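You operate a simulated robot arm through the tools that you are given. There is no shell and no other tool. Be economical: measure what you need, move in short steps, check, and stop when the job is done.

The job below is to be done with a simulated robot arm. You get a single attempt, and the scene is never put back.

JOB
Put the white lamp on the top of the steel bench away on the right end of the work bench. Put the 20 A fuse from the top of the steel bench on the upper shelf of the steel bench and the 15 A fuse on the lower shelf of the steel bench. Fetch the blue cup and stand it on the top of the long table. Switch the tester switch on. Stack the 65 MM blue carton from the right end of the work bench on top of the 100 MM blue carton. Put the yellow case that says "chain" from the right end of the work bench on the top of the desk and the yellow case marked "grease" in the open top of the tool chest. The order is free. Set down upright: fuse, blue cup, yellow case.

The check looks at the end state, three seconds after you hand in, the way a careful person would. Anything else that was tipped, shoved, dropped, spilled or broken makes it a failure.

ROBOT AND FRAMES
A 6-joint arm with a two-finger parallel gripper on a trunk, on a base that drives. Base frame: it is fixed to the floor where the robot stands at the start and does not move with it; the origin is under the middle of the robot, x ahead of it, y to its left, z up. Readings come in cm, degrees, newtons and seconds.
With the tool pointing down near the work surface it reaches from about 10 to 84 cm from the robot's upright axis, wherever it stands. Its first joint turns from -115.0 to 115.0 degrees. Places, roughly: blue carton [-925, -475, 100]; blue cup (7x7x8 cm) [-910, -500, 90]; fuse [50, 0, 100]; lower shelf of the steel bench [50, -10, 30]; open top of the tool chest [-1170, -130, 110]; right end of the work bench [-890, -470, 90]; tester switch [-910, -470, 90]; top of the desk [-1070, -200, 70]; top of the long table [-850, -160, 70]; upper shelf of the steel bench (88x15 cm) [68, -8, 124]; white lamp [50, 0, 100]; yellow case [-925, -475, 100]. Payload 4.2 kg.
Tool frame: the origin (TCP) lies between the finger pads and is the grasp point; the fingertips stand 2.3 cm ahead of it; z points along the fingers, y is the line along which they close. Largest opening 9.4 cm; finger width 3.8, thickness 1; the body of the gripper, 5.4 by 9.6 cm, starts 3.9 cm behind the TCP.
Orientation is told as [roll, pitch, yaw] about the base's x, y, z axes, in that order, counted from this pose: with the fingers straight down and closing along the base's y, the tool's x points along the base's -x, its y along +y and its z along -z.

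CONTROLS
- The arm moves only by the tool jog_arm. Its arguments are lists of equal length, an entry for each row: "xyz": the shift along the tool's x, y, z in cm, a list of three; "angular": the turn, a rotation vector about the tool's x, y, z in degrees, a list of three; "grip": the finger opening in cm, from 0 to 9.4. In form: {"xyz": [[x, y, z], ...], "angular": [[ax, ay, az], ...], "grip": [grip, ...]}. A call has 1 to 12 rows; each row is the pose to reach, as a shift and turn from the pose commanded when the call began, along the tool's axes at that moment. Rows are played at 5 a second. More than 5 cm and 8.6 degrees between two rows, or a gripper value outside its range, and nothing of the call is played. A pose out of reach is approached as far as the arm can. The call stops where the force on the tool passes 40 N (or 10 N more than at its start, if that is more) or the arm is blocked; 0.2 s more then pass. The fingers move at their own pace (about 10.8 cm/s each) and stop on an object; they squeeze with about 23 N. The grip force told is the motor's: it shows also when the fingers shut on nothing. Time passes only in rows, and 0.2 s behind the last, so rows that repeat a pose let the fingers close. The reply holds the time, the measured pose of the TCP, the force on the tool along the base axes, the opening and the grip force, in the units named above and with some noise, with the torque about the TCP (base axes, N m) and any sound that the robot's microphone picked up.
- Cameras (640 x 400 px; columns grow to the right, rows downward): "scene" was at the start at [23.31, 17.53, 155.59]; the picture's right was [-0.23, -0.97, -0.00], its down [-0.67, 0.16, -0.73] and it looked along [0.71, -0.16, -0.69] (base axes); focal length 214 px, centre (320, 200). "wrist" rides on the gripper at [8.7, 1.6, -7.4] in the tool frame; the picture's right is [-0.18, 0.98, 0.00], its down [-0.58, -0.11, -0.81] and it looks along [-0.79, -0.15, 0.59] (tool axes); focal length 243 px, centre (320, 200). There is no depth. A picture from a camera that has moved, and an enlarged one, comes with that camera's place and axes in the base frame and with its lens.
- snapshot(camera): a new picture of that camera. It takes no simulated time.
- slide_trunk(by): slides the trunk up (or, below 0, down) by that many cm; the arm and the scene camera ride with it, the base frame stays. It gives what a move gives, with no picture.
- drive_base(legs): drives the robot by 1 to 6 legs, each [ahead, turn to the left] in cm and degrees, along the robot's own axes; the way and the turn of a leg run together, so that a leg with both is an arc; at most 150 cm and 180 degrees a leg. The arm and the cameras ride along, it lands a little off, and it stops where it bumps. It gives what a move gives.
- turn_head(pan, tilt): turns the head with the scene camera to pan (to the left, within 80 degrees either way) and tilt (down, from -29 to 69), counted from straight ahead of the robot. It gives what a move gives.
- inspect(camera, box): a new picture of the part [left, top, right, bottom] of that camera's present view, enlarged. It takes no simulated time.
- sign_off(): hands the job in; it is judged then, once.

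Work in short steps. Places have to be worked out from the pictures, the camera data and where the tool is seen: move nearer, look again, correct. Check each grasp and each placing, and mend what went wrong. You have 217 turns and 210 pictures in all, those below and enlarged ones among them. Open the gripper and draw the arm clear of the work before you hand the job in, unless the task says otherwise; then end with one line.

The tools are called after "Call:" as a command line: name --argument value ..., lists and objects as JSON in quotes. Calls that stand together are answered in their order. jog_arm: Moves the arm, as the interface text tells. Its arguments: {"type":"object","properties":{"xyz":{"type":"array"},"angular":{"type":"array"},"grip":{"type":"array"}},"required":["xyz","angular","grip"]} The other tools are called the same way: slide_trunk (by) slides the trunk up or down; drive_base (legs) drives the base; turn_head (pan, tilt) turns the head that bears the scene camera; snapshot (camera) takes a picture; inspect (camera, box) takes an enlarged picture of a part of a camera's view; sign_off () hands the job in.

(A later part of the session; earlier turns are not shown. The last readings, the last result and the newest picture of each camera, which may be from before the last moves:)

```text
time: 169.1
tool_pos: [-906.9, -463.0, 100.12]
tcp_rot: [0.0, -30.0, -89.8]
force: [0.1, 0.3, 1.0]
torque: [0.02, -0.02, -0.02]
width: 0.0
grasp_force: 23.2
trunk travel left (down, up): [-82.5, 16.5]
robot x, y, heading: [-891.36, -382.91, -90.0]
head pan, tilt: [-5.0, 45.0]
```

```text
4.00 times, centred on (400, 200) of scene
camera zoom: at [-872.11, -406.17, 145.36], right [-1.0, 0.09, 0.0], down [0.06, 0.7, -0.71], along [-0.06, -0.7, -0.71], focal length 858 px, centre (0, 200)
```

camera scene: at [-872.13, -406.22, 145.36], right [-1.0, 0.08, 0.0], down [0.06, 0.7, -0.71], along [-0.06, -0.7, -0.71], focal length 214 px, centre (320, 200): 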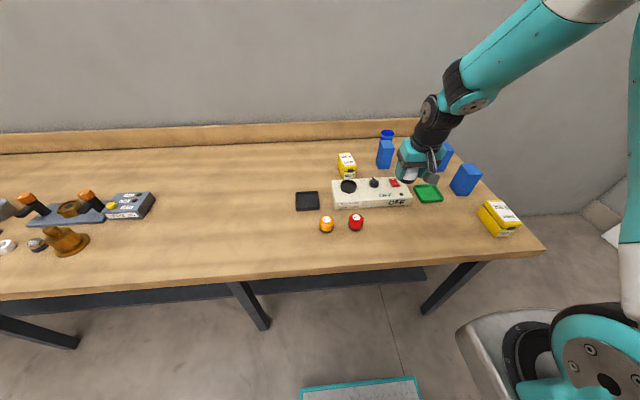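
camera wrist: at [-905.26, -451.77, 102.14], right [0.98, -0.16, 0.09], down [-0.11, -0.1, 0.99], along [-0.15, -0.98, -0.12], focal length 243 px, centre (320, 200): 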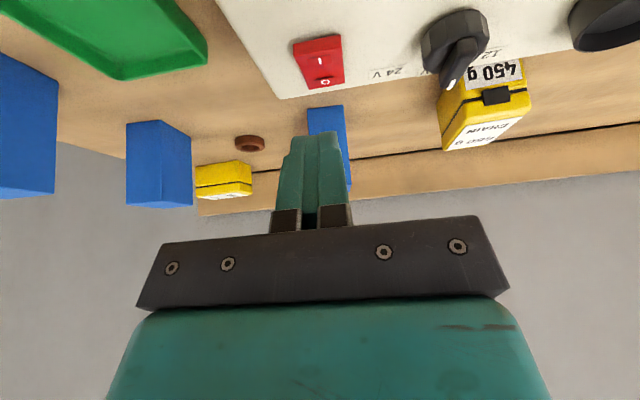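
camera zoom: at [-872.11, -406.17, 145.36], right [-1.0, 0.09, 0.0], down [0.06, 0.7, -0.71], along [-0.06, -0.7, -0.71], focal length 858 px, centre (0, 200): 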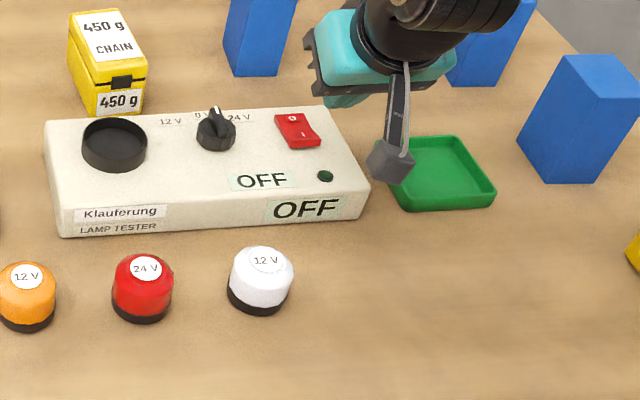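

The "I" half spans y≈-464.5 to -467.5 at z≈91.4. I descend so the tip's lower edge meets it at y≈-465.7.

Call:
jog_arm --xyz '[[0, 0.2, 3.5], [0, 0.2, 6.4], [0, 0.2, 6.4]]' --angular '[[0, 0, 0], [0, 0, 0], [0, 0, 0]]' --grip '[0, 0, 0]'

Call:
snapshot --camera "wrist"

Call:
inspect --camera "scene" --box '[320, 150, 480, 250]'

```text
time: 169.9
tool_pos: [-906.63, -466.06, 94.66]
tcp_rot: [-0.2, -29.9, -89.8]
force: [0.8, -0.3, 0.8]
torque: [-0.05, 0.0, 0.01]
width: 0.01
grasp_force: 22.9
trunk travel left (down, up): [-82.5, 16.5]
robot x, y, heading: [-890.63, -383.16, -90.0]
head pan, tilt: [-5.0, 45.0]
```

```text
140 pictures are left
camera wrist: at [-905.08, -454.95, 96.68], right [0.98, -0.16, 0.09], down [-0.11, -0.1, 0.99], along [-0.15, -0.98, -0.12], focal length 243 px, centre (320, 200)
```

wrist: 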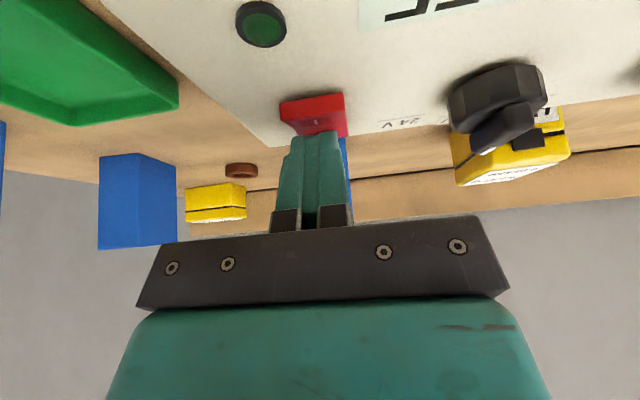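

```text
4.00 times, centred on (400, 200) of scene
camera zoom: at [-872.13, -406.2, 145.36], right [-1.0, 0.09, 0.0], down [0.06, 0.7, -0.71], along [-0.06, -0.7, -0.71], focal length 858 px, centre (0, 200)
```

zoom: 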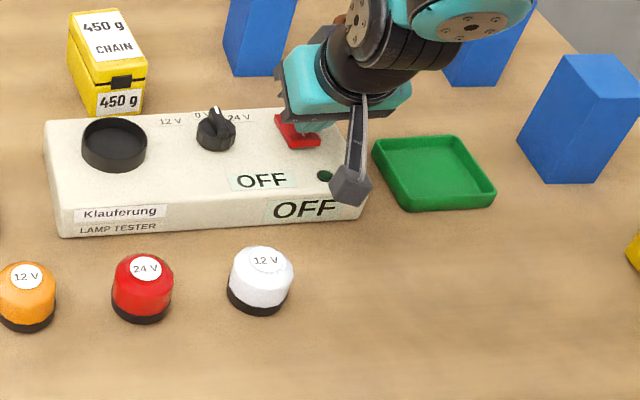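

The tip hovers over the near half. I press straight down in small steps.

Call:
jog_arm --xyz '[[0.2, 0, 0.35], [0.4, 0, 0.7], [0.6, 0, 1.04], [0.6, 0, 1.04]]' --angular '[[0, 0, 0], [0, 0, 0], [0, 0, 0], [0, 0, 0]]' --grip '[0, 0, 0, 0]'

Call:
inspect --camera "scene" --box '[320, 150, 480, 250]'

```text
time: 170.7
tool_pos: [-906.52, -466.18, 94.08]
tcp_rot: [-0.2, -30.5, -89.7]
force: [-0.3, 13.0, 21.8]
torque: [0.49, 0.0, 0.01]
width: 0.01
grasp_force: 23.0
trunk travel left (down, up): [-82.5, 16.5]
robot x, y, heading: [-891.11, -382.92, -90.0]
head pan, tilt: [-5.0, 45.0]
stopped in row 3: the force on the tool passed its limit at 45 N (the readings are from after the stop); the commanded pose is now the measured one
```

```text
4.00 times, centred on (400, 200) of scene
camera zoom: at [-872.11, -406.03, 145.4], right [-1.0, 0.09, 0.0], down [0.06, 0.7, -0.71], along [-0.06, -0.71, -0.71], focal length 858 px, centre (0, 200)
```

zoom: 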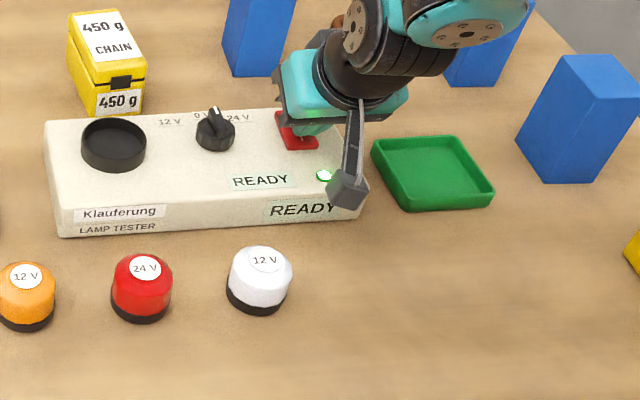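

The display reads READY and the LED is lit: switched on. I lift away and look at the cartons.

Call:
jog_arm --xyz '[[-1.5, 0, -3.5], [-2.5, 0, -7.5], [0, 0, -11], [4, 0, -13]]' --angular '[[0, 0, 0], [0, 0, 0], [0, 5, 0], [0, 10, 0]]' --grip '[0, 0, 0, 0]'

Call:
turn_head --pan -30 --tilt 35

Call:
snapshot --camera "wrist"

Call:
snapshot --camera "scene"

```text
time: 171.7
tool_pos: [-906.66, -456.34, 103.1]
tcp_rot: [-0.3, -20.2, -89.8]
force: [0.1, -0.2, -0.1]
torque: [0.01, 0.0, 0.01]
width: 0.0
grasp_force: 23.2
trunk travel left (down, up): [-82.5, 16.5]
robot x, y, heading: [-890.94, -382.86, -89.9]
head pan, tilt: [-5.0, 45.0]
```

```text
time: 172.6
tool_pos: [-906.55, -456.34, 103.14]
tcp_rot: [-0.2, -20.2, -89.9]
force: [0.6, -0.6, -0.3]
torque: [0.01, 0.05, 0.0]
width: 0.0
grasp_force: 23.2
trunk travel left (down, up): [-82.5, 16.5]
robot x, y, heading: [-890.63, -382.93, -89.8]
head pan, tilt: [-30.0, 35.0]
```

```text
137 pictures are left
camera wrist: at [-905.08, -445.65, 107.06], right [0.98, -0.17, 0.06], down [-0.11, -0.27, 0.96], along [-0.15, -0.95, -0.28], focal length 243 px, centre (320, 200)
```

wrist: 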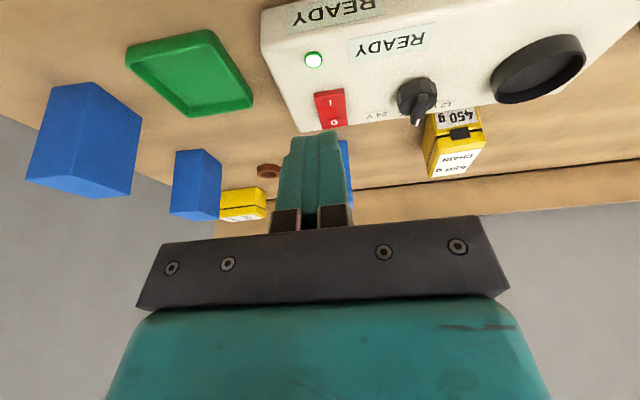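

```text
136 pictures are left
camera scene: at [-875.83, -405.74, 146.84], right [-0.87, 0.5, 0.0], down [0.29, 0.5, -0.82], along [-0.41, -0.71, -0.57], focal length 214 px, centre (320, 200)
```

scene: 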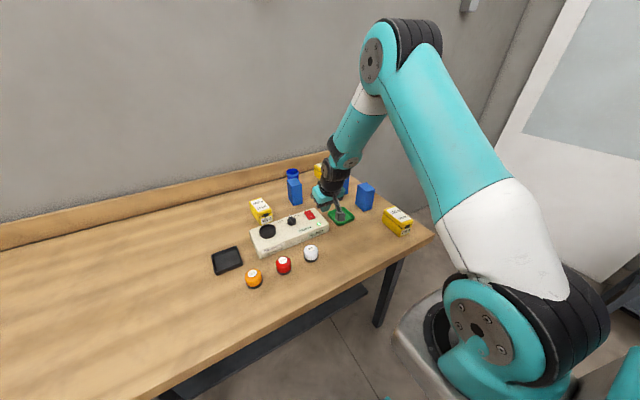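

No labels face us, so sizes or hidden labels matter. I move the hand right/back for a clear wrist view of all cartons.

Call:
jog_arm --xyz '[[3, -2, -2], [6, -4, -4], [9, -6, -6], [12, -8, -8], [14, -10, -9]]' --angular '[[0, 4, 0], [0, 8, 0], [0, 12, 0], [0, 16, 0], [0, 18, 0]]' --grip '[9.4, 9.4, 9.4, 9.4, 9.4]'

Call:
snapshot --camera "wrist"

Call:
inspect --camera "scene" --box '[240, 150, 440, 275]'

```text
time: 173.8
tool_pos: [-916.75, -439.99, 106.67]
tcp_rot: [-0.2, -2.2, -89.8]
force: [-0.3, 0.0, -0.4]
torque: [-0.01, 0.03, 0.01]
width: 9.41
grasp_force: 0.1
trunk travel left (down, up): [-82.5, 16.5]
robot x, y, heading: [-890.75, -382.64, -89.9]
head pan, tilt: [-30.0, 35.0]
```

```text
135 pictures are left
camera wrist: at [-915.15, -431.09, 113.77], right [0.98, -0.18, 0.0], down [-0.11, -0.55, 0.83], along [-0.15, -0.81, -0.56], focal length 243 px, centre (320, 200)
```

wrist: 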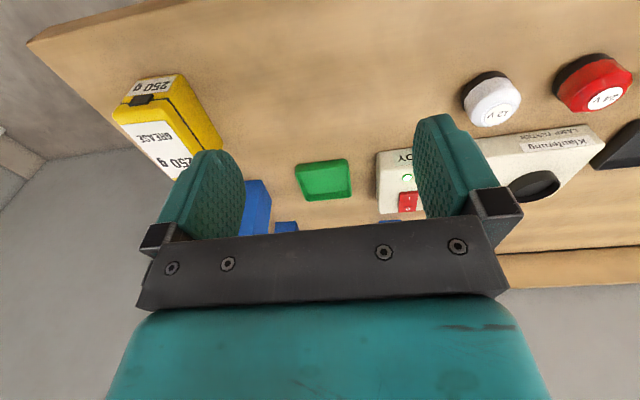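

```text
3.20 times, centred on (340, 212) of scene
camera zoom: at [-875.81, -405.76, 146.83], right [-0.87, 0.5, 0.0], down [0.29, 0.5, -0.82], along [-0.41, -0.71, -0.57], focal length 686 px, centre (256, 160)
```

zoom: 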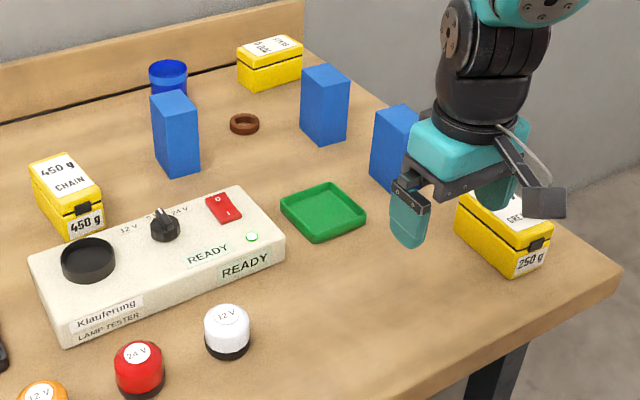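

All three cartons are ~10.5 cm tall, and no labels show on their front or left faces. I yaw the tool 90° so the wrist camera looks from the right end at their right faces.

Call:
jog_arm --xyz '[[-1, -2, -1], [-2, -4, -2], [-3, -6, -3], [-4, -8, -4], [-5, -10, -5], [-6, -12, -6], [-8, -15, -7], [-10, -18, -8], [-12, -20, -8], [-14, -22, -8], [-15, -23, -8]]' --angular '[[0, 0, -8], [0, 0, -16], [0, 0, -24], [0, 0, -32], [0, 0, -40], [0, 0, -48], [0, 0, -56], [0, 0, -64], [0, 0, -72], [0, 0, -80], [0, 0, -88]]' --grip '[9.4, 9.4, 9.4, 9.4, 9.4, 9.4, 9.4, 9.4, 9.4, 9.4, 9.4]'

Call:
snapshot --camera "wrist"

Call:
snapshot --camera "scene"

```text
time: 176.2
tool_pos: [-939.62, -454.73, 115.32]
tcp_rot: [-2.1, 0.1, -1.7]
force: [-0.2, -0.1, 0.2]
torque: [-0.03, 0.04, 0.0]
width: 9.4
grasp_force: 0.0
trunk travel left (down, up): [-82.5, 16.5]
robot x, y, heading: [-890.6, -382.54, -89.8]
head pan, tilt: [-30.0, 35.0]
```

```text
133 pictures are left
camera wrist: at [-948.21, -452.64, 122.69], right [0.21, 0.98, -0.04], down [0.58, -0.1, 0.81], along [0.79, -0.2, -0.59], focal length 243 px, centre (320, 200)
```

wrist: 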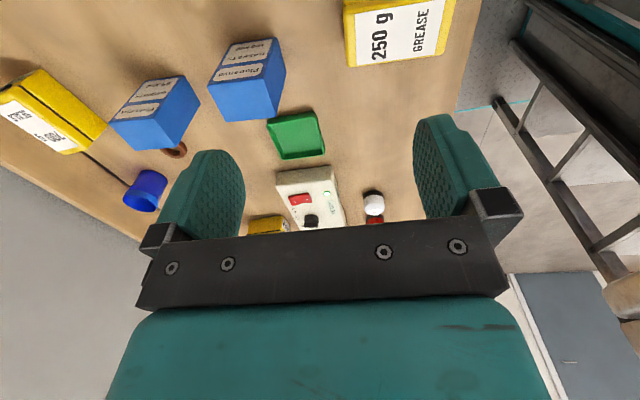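

```text
132 pictures are left
camera scene: at [-875.83, -405.72, 146.84], right [-0.87, 0.5, 0.0], down [0.29, 0.5, -0.82], along [-0.41, -0.71, -0.57], focal length 214 px, centre (320, 200)
```

scene: 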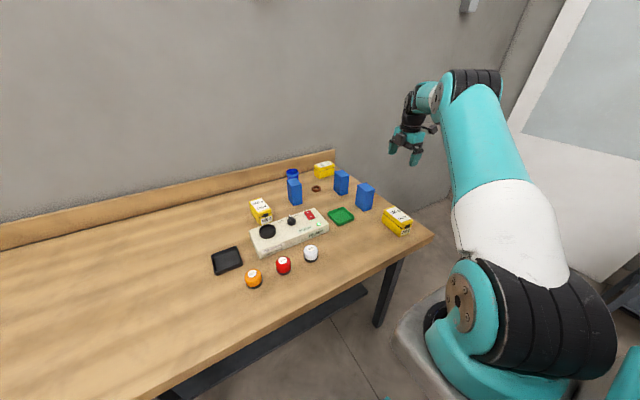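

Labels are on the right faces. I enlarge both pictures.

Call:
inspect --camera "wrist" --box '[100, 20, 300, 160]'

Call:
inspect --camera "scene" --box '[240, 150, 440, 275]'

```text
2.86 times, centred on (200, 90) of wrist
camera zoom: at [-948.21, -452.64, 122.69], right [0.21, 0.98, -0.04], down [0.58, -0.1, 0.81], along [0.79, -0.2, -0.59], focal length 693 px, centre (663, 514)
```

zoom: 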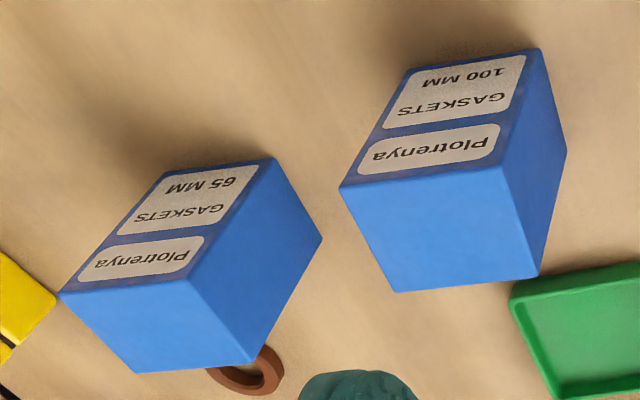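

```text
3.20 times, centred on (340, 212) of scene
camera zoom: at [-875.83, -405.72, 146.84], right [-0.87, 0.5, 0.0], down [0.29, 0.5, -0.82], along [-0.41, -0.71, -0.57], focal length 686 px, centre (256, 160)
```

zoom: 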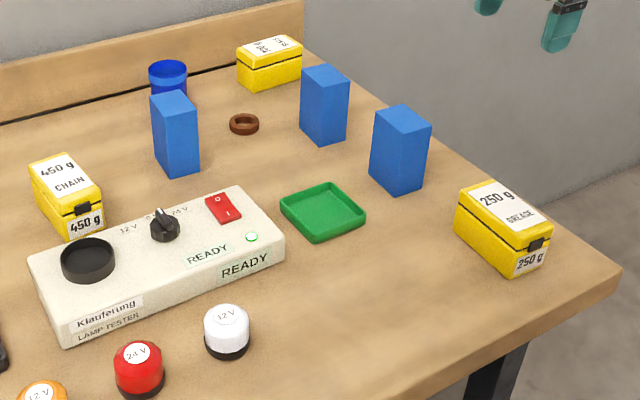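

B (65 MM) is centred ≈(-931.8,-482.5); C (100 MM) ≈(-934.0,-466.3). Both are ~5×6.8×10.7, but out of reach from here, so I reposition the base to about (-915,-409).

Call:
drive_base --legs '[[-30, 0], [0, -90], [24, 0], [0, 90], [40, 0]]'

Call:
snapshot --camera "scene"

```text
time: 189.4
tool_pos: [-963.76, -464.8, 115.5]
tcp_rot: [-2.2, 0.1, -1.8]
force: [0.3, 0.3, 0.2]
torque: [0.0, -0.02, 0.01]
width: 9.4
grasp_force: 0.0
trunk travel left (down, up): [-82.5, 16.5]
robot x, y, heading: [-914.93, -393.06, -89.8]
head pan, tilt: [-30.0, 35.0]
```

```text
129 pictures are left
camera scene: at [-900.06, -415.9, 146.84], right [-0.87, 0.5, 0.0], down [0.29, 0.5, -0.82], along [-0.41, -0.71, -0.57], focal length 214 px, centre (320, 200)
```

scene: 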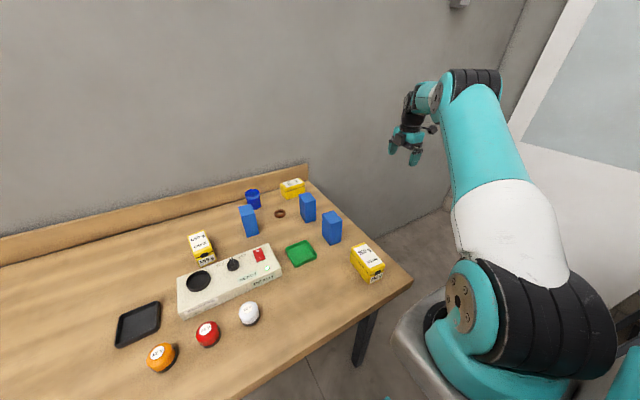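

I advance another 16 cm and take an enlarged view to refine positions.

Call:
drive_base --legs '[[16, 0]]'

Call:
inspect --camera "scene" --box '[160, 180, 360, 310]'

```text
time: 190.8
tool_pos: [-963.78, -481.0, 115.28]
tcp_rot: [-2.2, 0.0, -1.9]
force: [-0.2, -0.2, 1.2]
torque: [-0.04, -0.03, 0.01]
width: 9.39
grasp_force: 0.1
trunk travel left (down, up): [-82.5, 16.5]
robot x, y, heading: [-915.04, -408.96, -90.2]
head pan, tilt: [-30.0, 35.0]
```

```text
3.08 times, centred on (260, 245) of scene
camera zoom: at [-900.1, -431.97, 146.84], right [-0.87, 0.5, 0.0], down [0.29, 0.5, -0.82], along [-0.41, -0.71, -0.57], focal length 660 px, centre (505, 62)
```

zoom: 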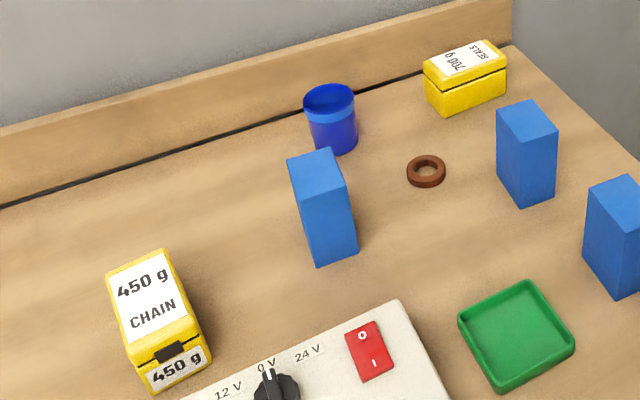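

Base is at (-915,-409). I move the open gripper above B (65 MM) at (-932,-482.6).

Call:
jog_arm --xyz '[[-4.6, -0.2, 1], [-9.2, -0.5, 2], [-13.8, -0.8, 3], [-18.4, -1, 4], [-23, -1.3, 5], [-27.6, -1.5, 6], [-31.8, -1.6, 7]]' --angular '[[-1, 0, 0], [-2.1, 0, 0], [-2.1, 0, 0], [-2.1, 0, 0], [-2.1, 0, 0], [-2.1, 0, 0], [-2.1, 0, 0]]' --grip '[9, 9, 9, 9, 9, 9, 9]'

Call:
snapshot --camera "wrist"

Call:
snapshot --camera "scene"

```text
time: 192.4
tool_pos: [-932.18, -483.94, 108.37]
tcp_rot: [0.0, 0.1, -2.1]
force: [-0.2, 0.1, -0.8]
torque: [-0.01, -0.01, 0.02]
width: 9.01
grasp_force: 0.0
trunk travel left (down, up): [-82.5, 16.5]
robot x, y, heading: [-915.27, -409.11, -89.9]
head pan, tilt: [-30.0, 35.0]
```

```text
127 pictures are left
camera wrist: at [-940.88, -482.02, 115.79], right [0.22, 0.98, 0.0], down [0.58, -0.13, 0.81], along [0.79, -0.18, -0.59], focal length 243 px, centre (320, 200)
```

wrist: 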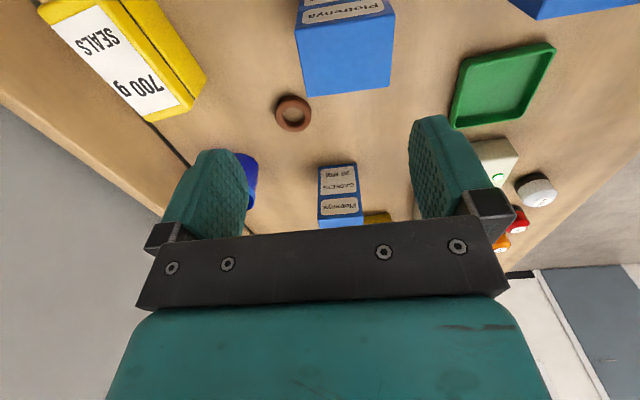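

```text
126 pictures are left
camera scene: at [-900.15, -431.96, 146.85], right [-0.87, 0.5, 0.0], down [0.29, 0.5, -0.82], along [-0.41, -0.71, -0.57], focal length 214 px, centre (320, 200)
```

scene: 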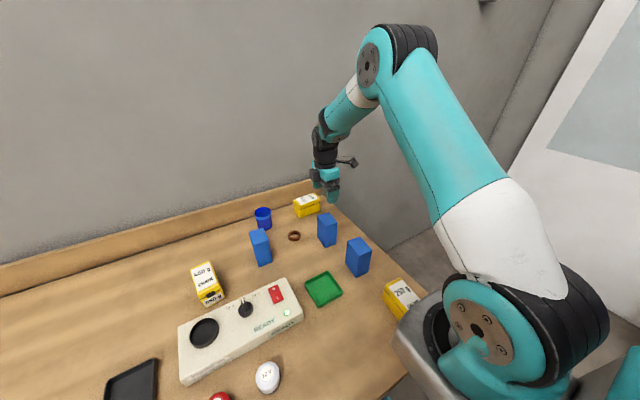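

B's centre is (-932.0,-482.0), yawed about -5.5°. I correct, descend, and close at z≈93.2.

Call:
jog_arm --xyz '[[-0.1, 1.9, 3], [-0.1, 1.9, 7.5], [-0.1, 1.9, 11.5], [-0.1, 1.9, 15.1], [-0.1, 1.9, 15.1], [-0.1, 1.9, 15.1], [-0.1, 1.9, 15.1]]' --angular '[[0, 0, 3.5], [0, 0, 3.5], [0, 0, 3.5], [0, 0, 3.5], [0, 0, 3.5], [0, 0, 3.5], [0, 0, 3.5]]' --grip '[9, 9, 9, 9, 6, 4, 4]'

Call:
snapshot --camera "wrist"

Call:
inspect --camera "scene" --box '[240, 150, 400, 300]'

```text
time: 194.0
tool_pos: [-932.01, -482.0, 93.34]
tcp_rot: [-0.1, 0.0, -5.6]
force: [-0.1, -0.1, 0.7]
torque: [0.02, -0.04, -0.02]
width: 6.78
grasp_force: 23.5
trunk travel left (down, up): [-82.5, 16.5]
robot x, y, heading: [-915.36, -409.06, -90.0]
head pan, tilt: [-30.0, 35.0]
```

```text
125 pictures are left
camera wrist: at [-940.52, -479.58, 100.74], right [0.28, 0.96, 0.0], down [0.57, -0.16, 0.81], along [0.77, -0.22, -0.59], focal length 243 px, centre (320, 200)
```

wrist: 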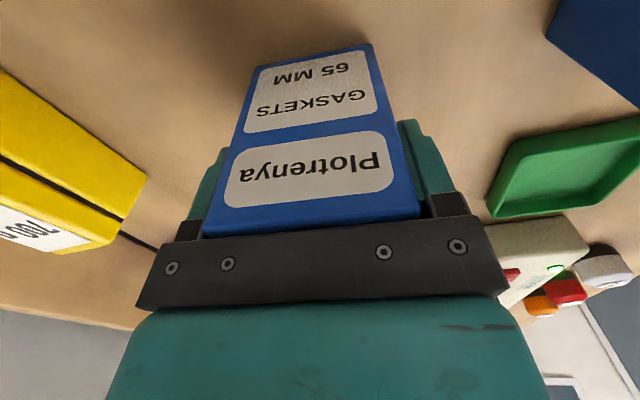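

```text
2.67 times, centred on (320, 225) of scene
camera zoom: at [-900.1, -431.98, 146.84], right [-0.87, 0.5, 0.0], down [0.29, 0.5, -0.82], along [-0.41, -0.71, -0.57], focal length 572 px, centre (320, 133)
```

zoom: 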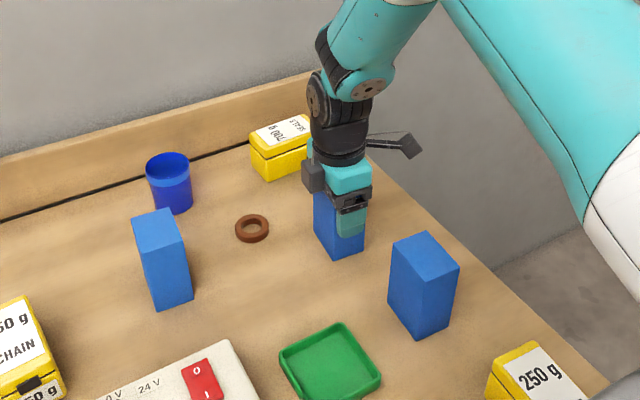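

65 MM is gripped (6.78 cm). I lift 16 cm and move beside C to measure it with the wrist camera.

Call:
jog_arm --xyz '[[0, 0, -4], [0, 0, -8.5], [0, 0, -13], [0, 0, -16.5], [3, 3.7, -16.5], [5.8, 7.5, -16.5], [8.6, 11.2, -16.5], [11.5, 14.9, -16.5]]' --angular '[[0, 0, 0], [0, 0, 0], [0, 0, 0], [0, 0, 0], [0, 0, 0], [0, 0, 0], [0, 0, 0], [0, 0, 0]]' --grip '[4, 4, 4, 4, 4, 4, 4, 4]'

Call:
snapshot --camera "wrist"

Call:
inspect --camera "scene" --box '[240, 150, 440, 310]'

```text
time: 195.8
tool_pos: [-941.94, -466.07, 109.82]
tcp_rot: [0.0, 0.2, -5.4]
force: [0.2, -0.4, -1.3]
torque: [-0.04, 0.01, 0.01]
width: 6.78
grasp_force: 22.8
trunk travel left (down, up): [-82.5, 16.5]
robot x, y, heading: [-915.03, -409.14, -90.0]
head pan, tilt: [-30.0, 35.0]
```

```text
123 pictures are left
camera wrist: at [-950.44, -463.62, 117.14], right [0.28, 0.96, 0.0], down [0.57, -0.16, 0.81], along [0.77, -0.22, -0.59], focal length 243 px, centre (320, 200)
```

wrist: 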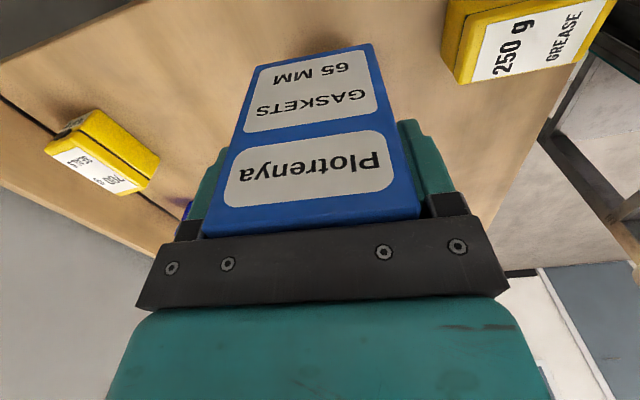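

```text
2.50 times, centred on (340, 230) of scene
camera zoom: at [-900.07, -432.03, 146.83], right [-0.87, 0.5, 0.0], down [0.29, 0.5, -0.82], along [-0.41, -0.71, -0.57], focal length 536 px, centre (270, 125)
```

zoom: 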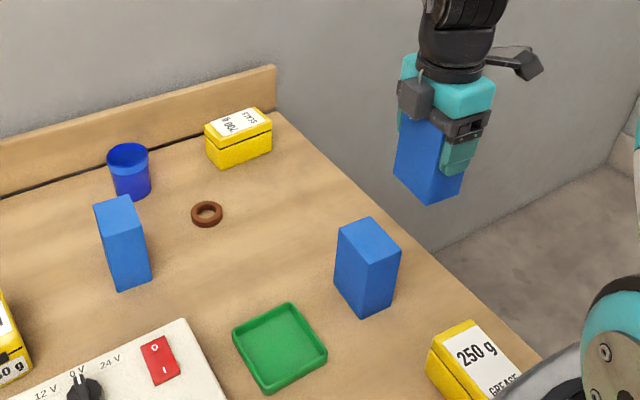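

C is clearly visible in the scene camera; I enlarge it for precise vertices.

Call:
inspect --camera "scene" --box '[330, 205, 410, 265]'

Call:
inspect --camera "scene" --box '[350, 145, 450, 220]'

```text
6.67 times, centred on (370, 235) of scene
camera zoom: at [-900.07, -432.03, 146.83], right [-0.87, 0.5, 0.0], down [0.29, 0.5, -0.82], along [-0.41, -0.71, -0.57], focal length 1430 px, centre (-13, -33)
```

zoom: 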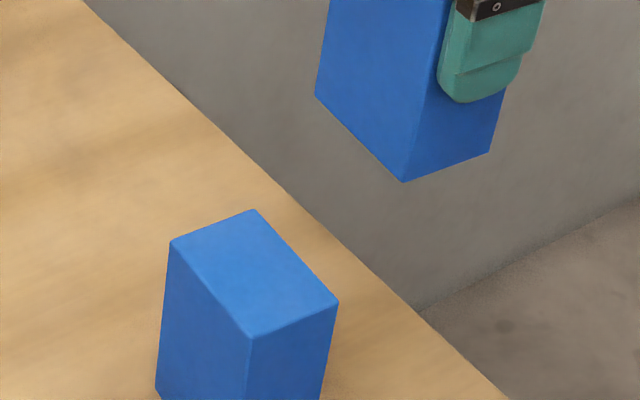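

```text
5.33 times, centred on (400, 182) of scene
camera zoom: at [-900.07, -432.03, 146.83], right [-0.87, 0.5, 0.0], down [0.29, 0.5, -0.82], along [-0.41, -0.71, -0.57], focal length 1144 px, centre (-107, 293)
```

zoom: 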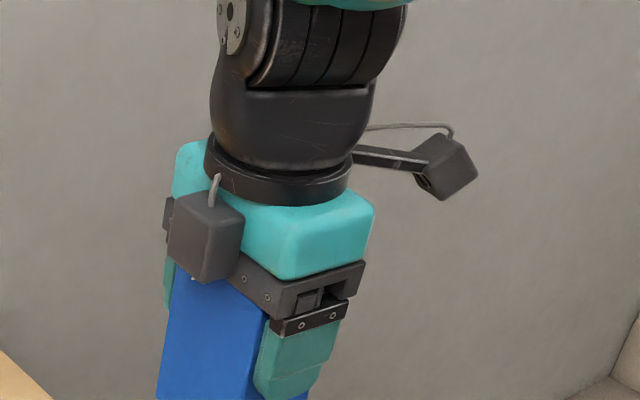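

Relative to the held carton's bottom, C's top is offset +8.1 cm in x and 0 in y, with the same yaw. I move over and lower near contact.

Call:
jog_arm --xyz '[[-4, 0.38, 0], [-8.06, 0.76, 0], [-8.06, 0.76, 2.5], [-8.06, 0.76, 4.7], [-8.06, 0.76, 4.7]]' --angular '[[0, 0, 0], [0, 0, 0], [0, 0, 0], [0, 0, 0], [0, 0, 0]]' --grip '[4, 4, 4, 4, 4]'

Call:
inspect --camera "scene" --box '[320, 185, 420, 275]'

Call:
snapshot --camera "wrist"

```text
time: 197.0
tool_pos: [-933.93, -466.06, 105.02]
tcp_rot: [0.0, 0.1, -5.5]
force: [0.2, 0.1, -2.0]
torque: [-0.01, -0.01, -0.04]
width: 6.76
grasp_force: 22.6
trunk travel left (down, up): [-82.5, 16.5]
robot x, y, heading: [-915.07, -408.98, -90.2]
head pan, tilt: [-30.0, 35.0]
```

```text
4.44 times, centred on (370, 230) of scene
camera zoom: at [-900.1, -431.97, 146.84], right [-0.87, 0.5, 0.0], down [0.29, 0.5, -0.82], along [-0.41, -0.71, -0.57], focal length 953 px, centre (98, 67)
```

zoom: 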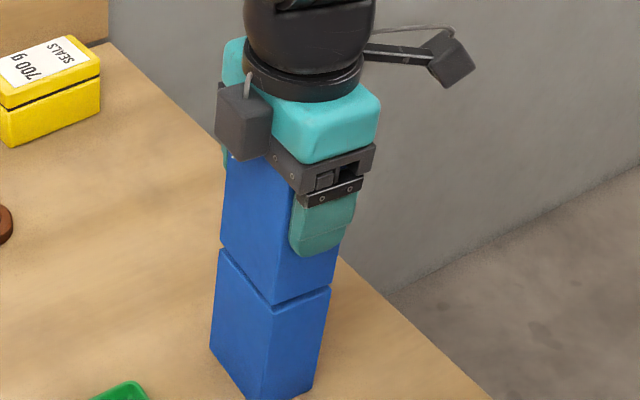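

```text
118 pictures are left
camera wrist: at [-942.42, -463.62, 112.4], right [0.28, 0.96, 0.0], down [0.57, -0.16, 0.81], along [0.77, -0.22, -0.59], focal length 243 px, centre (320, 200)
```

wrist: 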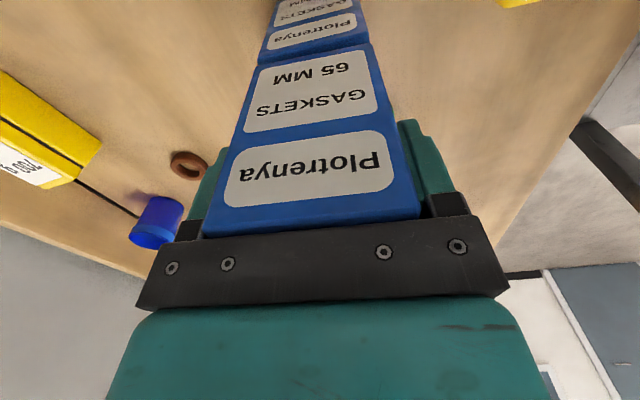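

Alignment looks right. I lower until contact.

Call:
jog_arm --xyz '[[0, 0, 0.35], [0, 0, 0.7], [0, 0, 0.7]]' --angular '[[0, 0, 0], [0, 0, 0], [0, 0, 0]]' --grip '[4, 4, 4]'

Call:
jog_arm --xyz '[[0, 0, 0.25], [0, 0, 0.25]]' --angular '[[0, 0, 0], [0, 0, 0]]' --grip '[4, 4]'

```text
time: 197.8
tool_pos: [-933.77, -466.16, 104.32]
tcp_rot: [0.0, 0.0, -5.4]
force: [-0.5, 1.1, -1.3]
torque: [0.04, -0.02, 0.03]
width: 6.79
grasp_force: 22.7
trunk travel left (down, up): [-82.5, 16.5]
robot x, y, heading: [-915.14, -409.14, -90.1]
head pan, tilt: [-30.0, 35.0]
```

```text
time: 198.4
tool_pos: [-933.92, -466.08, 104.15]
tcp_rot: [-0.3, 0.1, -5.5]
force: [0.4, 0.9, 25.2]
torque: [0.49, -0.07, 0.04]
width: 6.8
grasp_force: 23.0
trunk travel left (down, up): [-82.5, 16.5]
robot x, y, heading: [-915.37, -409.13, -90.0]
head pan, tilt: [-30.0, 35.0]
```

Contact. I ease up 1.5 mm, open gently and withdraw straight up.

Call:
jog_arm --xyz '[[0, 0, -0.15], [0, 0, -0.15], [0, 0, -0.15], [0, 0, -4], [0, 0, -8.5], [0, 0, -12]]' --angular '[[0, 0, 0], [0, 0, 0], [0, 0, 0], [0, 0, 0], [0, 0, 0], [0, 0, 0]]' --grip '[7.2, 8.6, 8.6, 8.6, 8.6, 8.6]'

Call:
inspect --camera "scene" --box '[240, 150, 440, 310]'

```text
time: 199.8
tool_pos: [-933.73, -465.97, 116.14]
tcp_rot: [0.0, 0.0, -5.5]
force: [0.0, 0.0, 0.2]
torque: [0.01, 0.0, -0.03]
width: 8.61
grasp_force: 0.0
trunk travel left (down, up): [-82.5, 16.5]
robot x, y, heading: [-915.26, -409.07, -90.0]
head pan, tilt: [-30.0, 35.0]
```

```text
2.50 times, centred on (340, 230) of scene
camera zoom: at [-900.11, -432.01, 146.83], right [-0.87, 0.5, 0.0], down [0.29, 0.5, -0.82], along [-0.41, -0.71, -0.57], focal length 536 px, centre (270, 125)
```

zoom: 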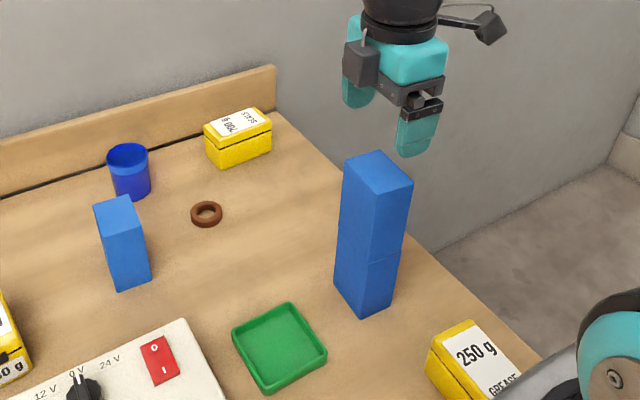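

Stack is good. Next the GREASE case near (-938,-448.4): I move over it while rotating the gripper so it closes across its narrow side.

Call:
jog_arm --xyz '[[1, 4.5, 0], [2, 9, 0], [4, 13.2, 0], [6, 17.1, 0], [6, 17.1, 0], [6, 17.1, 0], [6, 17.1, 0], [6, 17.1, 0], [6, 17.1, 0], [6, 17.1, 0], [6, 17.1, 0], [6, 17.1, 0]]' --angular '[[0, 0, 7], [0, 0, 14], [0, 0, 21], [0, 0, 28], [0, 0, 36], [0, 0, 44], [0, 0, 52], [0, 0, 60], [0, 0, 68], [0, 0, 76], [0, 0, 82], [0, 0, 85]]' --grip '[9.4, 9.4, 9.4, 9.4, 9.4, 9.4, 9.4, 9.4, 9.4, 9.4, 9.4, 9.4]'

Call:
snapshot --camera "wrist"

Call:
snapshot --camera "scene"

```text
time: 202.4
tool_pos: [-939.64, -450.41, 117.19]
tcp_rot: [0.0, 0.0, -90.6]
force: [-0.1, 1.3, 0.4]
torque: [-0.03, 0.05, 0.02]
width: 9.4
grasp_force: 0.1
out of reach, approached as far as the arm can: row 3, 4, 5, 6, 7, 8, 9, 10, 11, 12
trunk travel left (down, up): [-82.5, 16.5]
robot x, y, heading: [-915.42, -408.93, -90.2]
head pan, tilt: [-30.0, 35.0]
```

```text
116 pictures are left
camera wrist: at [-938.05, -441.76, 124.61], right [0.98, -0.19, 0.0], down [-0.11, -0.58, 0.81], along [-0.16, -0.79, -0.59], focal length 243 px, centre (320, 200)
```

wrist: 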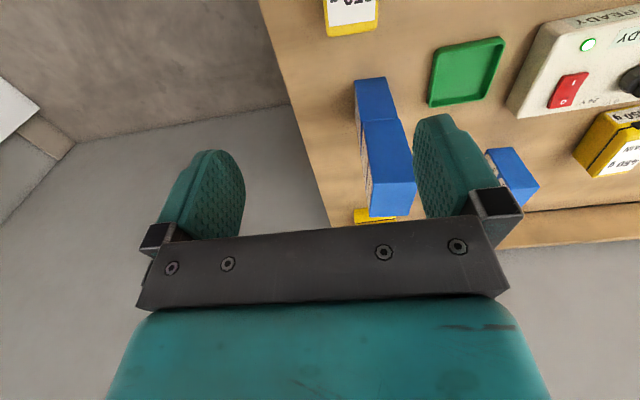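

```text
115 pictures are left
camera scene: at [-900.1, -431.97, 146.84], right [-0.87, 0.5, 0.0], down [0.29, 0.5, -0.82], along [-0.41, -0.71, -0.57], focal length 214 px, centre (320, 200)
```

scene: 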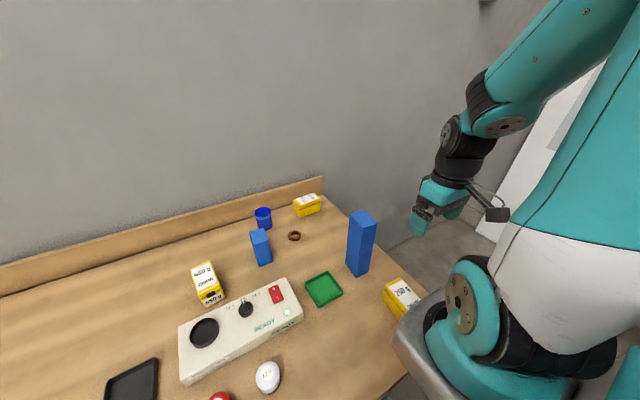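

The case is too near the robot now; I back up 20 cm and look again.

Call:
drive_base --legs '[[-20, 0]]'

Call:
snapshot --camera "wrist"

```text
time: 204.0
tool_pos: [-939.7, -430.23, 117.26]
tcp_rot: [0.0, 0.0, -90.4]
force: [0.0, -0.3, 0.1]
torque: [0.01, -0.03, 0.01]
width: 9.36
grasp_force: 0.1
trunk travel left (down, up): [-82.5, 16.5]
robot x, y, heading: [-915.32, -389.33, -90.0]
head pan, tilt: [-30.0, 35.0]
```

```text
114 pictures are left
camera wrist: at [-938.08, -421.72, 124.61], right [0.98, -0.19, 0.0], down [-0.11, -0.58, 0.81], along [-0.16, -0.79, -0.59], focal length 243 px, centre (320, 200)
```

wrist: 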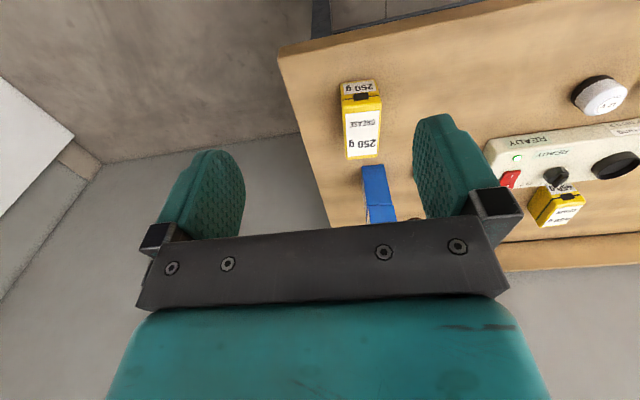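

Call:
inspect --camera "wrist" --box '[300, 60, 420, 180]'

```text
3.33 times, centred on (360, 120) of wrist
camera zoom: at [-938.08, -421.72, 124.61], right [0.98, -0.19, 0.0], down [-0.11, -0.58, 0.81], along [-0.16, -0.79, -0.59], focal length 809 px, centre (187, 467)
```

zoom: 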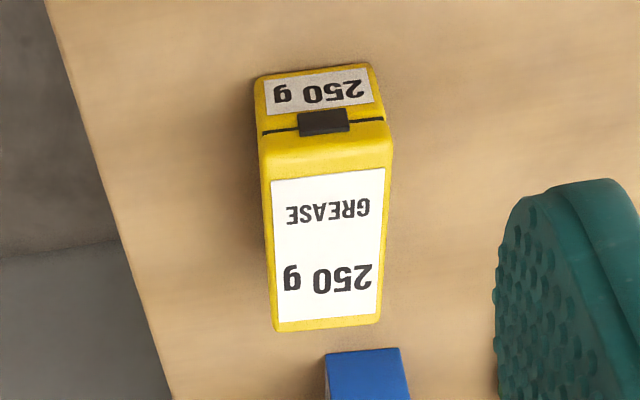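

GREASE case centre (-936.4,-448.5), 5.7 wide, 11 long, top ≈91.8. I go above, then descend and grip across the width.

Call:
jog_arm --xyz '[[-3.6, 0.7, 3], [-7.3, 1.3, 6], [-11, 2, 9], [-14.6, 2.6, 12], [-18.3, 3.25, 15], [-18.3, 3.25, 19], [-18.3, 3.25, 22]]' --angular '[[0, 0, 0], [0, 0, 0], [0, 0, 0], [0, 0, 0], [0, 0, 0], [0, 0, 0], [0, 0, 0]]' --grip '[9.4, 9.4, 9.4, 9.4, 9.4, 9.4, 9.4]'

Call:
snapshot --camera "wrist"

Call:
snapshot --camera "scene"

```text
time: 205.6
tool_pos: [-936.6, -448.65, 95.35]
tcp_rot: [-0.1, -0.1, -90.7]
force: [0.5, -0.8, 1.2]
torque: [-0.02, 0.02, -0.01]
width: 9.41
grasp_force: 0.1
trunk travel left (down, up): [-82.5, 16.5]
robot x, y, heading: [-915.0, -389.1, -90.3]
head pan, tilt: [-30.0, 35.0]
```

```text
112 pictures are left
camera wrist: at [-934.99, -440.0, 102.6], right [0.98, -0.19, 0.0], down [-0.11, -0.58, 0.81], along [-0.16, -0.79, -0.59], focal length 243 px, centre (320, 200)
```

wrist: 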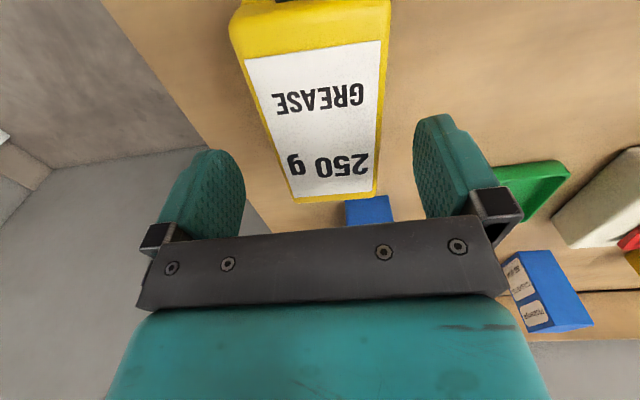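

```text
111 pictures are left
camera scene: at [-900.08, -411.95, 146.85], right [-0.86, 0.5, 0.0], down [0.29, 0.5, -0.82], along [-0.41, -0.71, -0.57], focal length 214 px, centre (320, 200)
```

scene: 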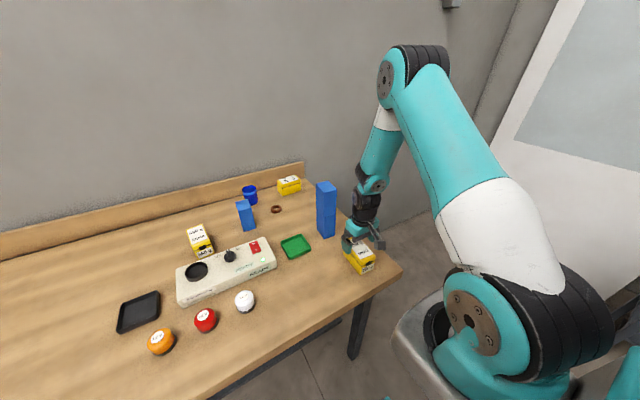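

Aligned; I descend to z≈88.8 and close.

Call:
jog_arm --xyz '[[0, 0, 3.5], [0, 0, 6.5], [0, 0, 6.5], [0, 0, 6.5], [0, 0, 6.5]]' --angular '[[0, 0, 0], [0, 0, 0], [0, 0, 0], [0, 0, 0], [0, 0, 0]]' --grip '[9.4, 9.4, 6, 3, 3]'

Call:
jog_arm --xyz '[[0, 0, -3], [0, 0, -7.5], [0, 0, -12], [0, 0, -16.5], [0, 0, -21]]' --angular '[[0, 0, 0], [0, 0, 0], [0, 0, 0], [0, 0, 0], [0, 0, 0]]' --grip '[3, 3, 3, 3, 3]'

Call:
snapshot --camera "wrist"

```text
time: 206.4
tool_pos: [-936.51, -448.81, 89.23]
tcp_rot: [0.1, -0.4, -90.5]
force: [7.8, 1.8, 30.2]
torque: [0.58, 0.0, -0.59]
width: 5.96
grasp_force: 22.9
trunk travel left (down, up): [-82.5, 16.5]
robot x, y, heading: [-915.15, -388.74, -90.2]
head pan, tilt: [-30.0, 35.0]
stopped in row 4: the force on the tool passed its limit at 41 N (the readings are from after the stop); the commanded pose is now the measured one
```

```text
time: 207.6
tool_pos: [-936.77, -448.58, 109.98]
tcp_rot: [0.0, 0.0, -90.5]
force: [-0.6, -1.0, -3.5]
torque: [0.02, 0.03, 0.02]
width: 5.81
grasp_force: 22.6
trunk travel left (down, up): [-82.5, 16.5]
robot x, y, heading: [-915.12, -389.18, -90.0]
head pan, tilt: [-30.0, 35.0]
```

```text
110 pictures are left
camera wrist: at [-935.1, -440.0, 117.32], right [0.98, -0.19, 0.0], down [-0.11, -0.58, 0.81], along [-0.16, -0.79, -0.59], focal length 243 px, centre (320, 200)
```

wrist: 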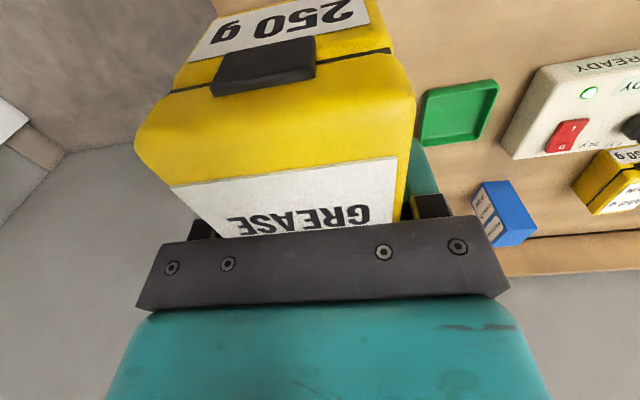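

Held (5.8 cm); bottom ≈3.5 cm below TCP. I back away and turn toward the tool chest area to look.

Call:
drive_base --legs '[[-50, 0], [0, -100]]'

Call:
turn_head --pan -20 --tilt 15

Call:
snapshot --camera "scene"

```text
time: 214.8
tool_pos: [-969.65, -307.35, 109.88]
tcp_rot: [0.0, -0.1, 169.0]
force: [-0.2, 0.3, -2.5]
torque: [0.01, 0.02, 0.0]
width: 5.82
grasp_force: 22.9
trunk travel left (down, up): [-82.5, 16.5]
robot x, y, heading: [-914.94, -339.0, 169.3]
head pan, tilt: [-30.0, 35.0]
```

```text
time: 215.6
tool_pos: [-969.66, -307.34, 109.9]
tcp_rot: [0.0, -0.2, 169.1]
force: [-0.4, 0.2, -2.8]
torque: [0.0, 0.01, 0.01]
width: 5.8
grasp_force: 23.0
trunk travel left (down, up): [-82.5, 16.5]
robot x, y, heading: [-914.94, -339.05, 169.5]
head pan, tilt: [-20.0, 15.0]
```

```text
109 pictures are left
camera scene: at [-941.43, -351.01, 150.03], right [0.51, 0.86, 0.0], down [0.22, -0.13, -0.97], along [-0.83, 0.49, -0.26], focal length 214 px, centre (320, 200)
```

scene: 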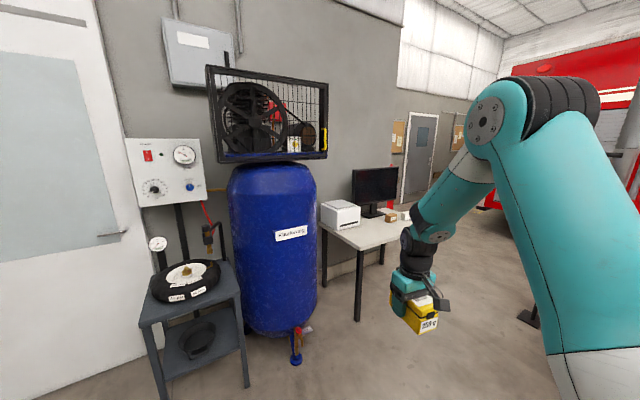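

I look more to the right to find the path toward the chest.

Call:
turn_head --pan -60 --tilt 20

Call:
snapshot --camera "scene"

```text
time: 216.7
tool_pos: [-969.61, -307.38, 109.89]
tcp_rot: [0.1, -0.2, 169.0]
force: [0.6, 0.1, -2.1]
torque: [0.0, 0.03, 0.0]
width: 5.78
grasp_force: 22.6
trunk travel left (down, up): [-82.5, 16.5]
robot x, y, heading: [-914.99, -339.04, 169.5]
head pan, tilt: [-60.0, 20.0]
```

```text
108 pictures are left
camera scene: at [-936.49, -346.98, 149.22], right [0.94, 0.33, 0.0], down [0.11, -0.32, -0.94], along [-0.31, 0.89, -0.34], focal length 214 px, centre (320, 200)
```

scene: 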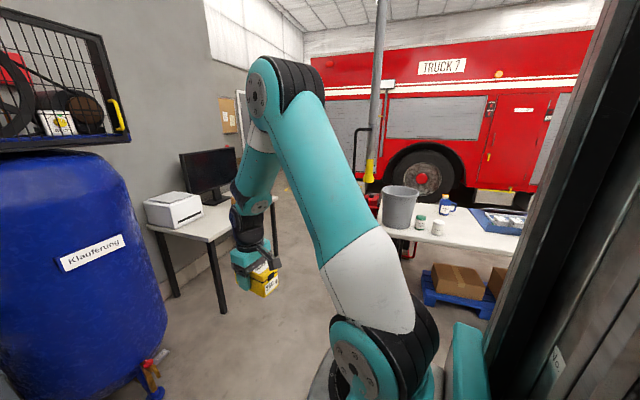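

The desk occupies x<-1059, y -245..-140; the long table ends near x≈-945. I move to about (-997,-291) facing +y to judge the gap.

Call:
drive_base --legs '[[0, -20], [95, 0], [0, -59]]'

Call:
turn_head --pan 0 --tilt 25

Call:
snapshot --camera "scene"

```text
time: 225.4
tool_pos: [-976.68, -230.65, 109.97]
tcp_rot: [0.0, -0.3, 89.8]
force: [-0.2, -0.3, -1.7]
torque: [0.02, 0.0, -0.03]
width: 5.78
grasp_force: 22.9
trunk travel left (down, up): [-82.5, 16.5]
robot x, y, heading: [-998.02, -290.12, 90.2]
head pan, tilt: [-60.0, 20.0]
```

```text
time: 226.7
tool_pos: [-976.74, -230.59, 110.01]
tcp_rot: [-0.2, -0.2, 89.8]
force: [0.3, 0.6, -2.1]
torque: [0.03, -0.04, -0.02]
width: 5.79
grasp_force: 23.1
trunk travel left (down, up): [-82.5, 16.5]
robot x, y, heading: [-997.76, -290.64, 90.0]
head pan, tilt: [0.0, 25.0]
```

```text
107 pictures are left
camera scene: at [-1017.35, -266.08, 148.42], right [1.0, 0.0, 0.0], down [0.0, -0.42, -0.91], along [0.0, 0.91, -0.42], focal length 214 px, centre (320, 200)
```

scene: 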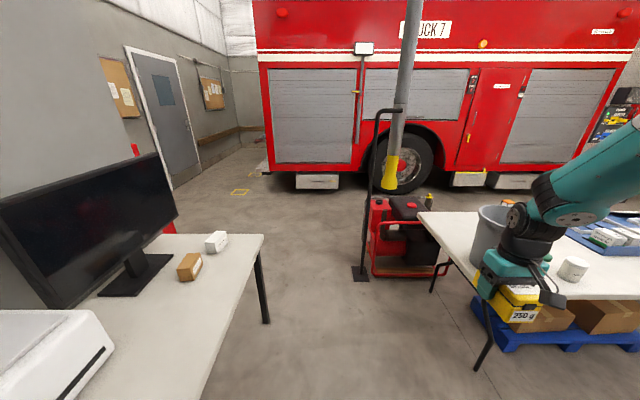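

The corridor is passable around x≈-1018 (robot ≈52 cm wide). I bring the arm to the middle first so it clears the pole near (-984,-113).

Call:
jog_arm --xyz '[[0, 4.5, -1], [0, 9, -2], [0, 13.5, -3], [0, 18, -4], [0, 22, -5]]' --angular '[[0, 0, 0], [0, 0, 0], [0, 0, 0], [0, 0, 0], [0, 0, 0]]' --grip '[3, 3, 3, 3, 3]'

Call:
drive_base --legs '[[0, 13], [90, 0], [0, -13]]'

Call:
snapshot --camera "scene"

```text
time: 227.9
tool_pos: [-998.59, -230.47, 114.87]
tcp_rot: [-0.1, -0.2, 89.8]
force: [1.3, 0.0, -2.2]
torque: [-0.02, 0.04, -0.03]
width: 5.78
grasp_force: 23.0
trunk travel left (down, up): [-82.5, 16.5]
robot x, y, heading: [-997.74, -290.43, 90.1]
head pan, tilt: [0.0, 25.0]
```

```text
time: 234.2
tool_pos: [-1019.05, -142.91, 114.87]
tcp_rot: [0.1, -0.2, 89.6]
force: [0.1, 0.1, -2.7]
torque: [0.03, 0.01, 0.01]
width: 5.78
grasp_force: 23.0
trunk travel left (down, up): [-82.5, 16.5]
robot x, y, heading: [-1018.58, -202.77, 90.1]
head pan, tilt: [0.0, 25.0]
```

```text
106 pictures are left
camera scene: at [-1037.85, -178.44, 148.41], right [1.0, 0.0, 0.0], down [0.0, -0.42, -0.91], along [0.0, 0.91, -0.42], focal length 214 px, centre (320, 200)
```

scene: 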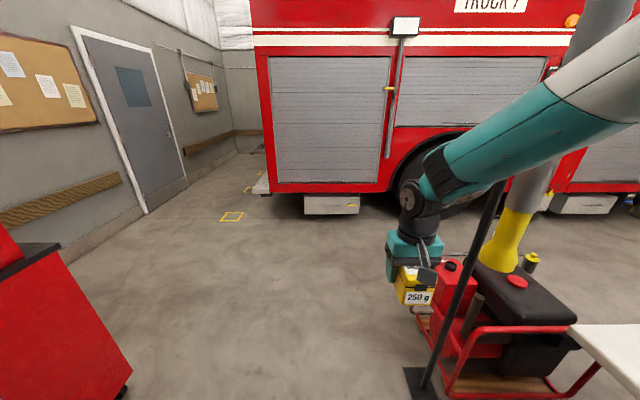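

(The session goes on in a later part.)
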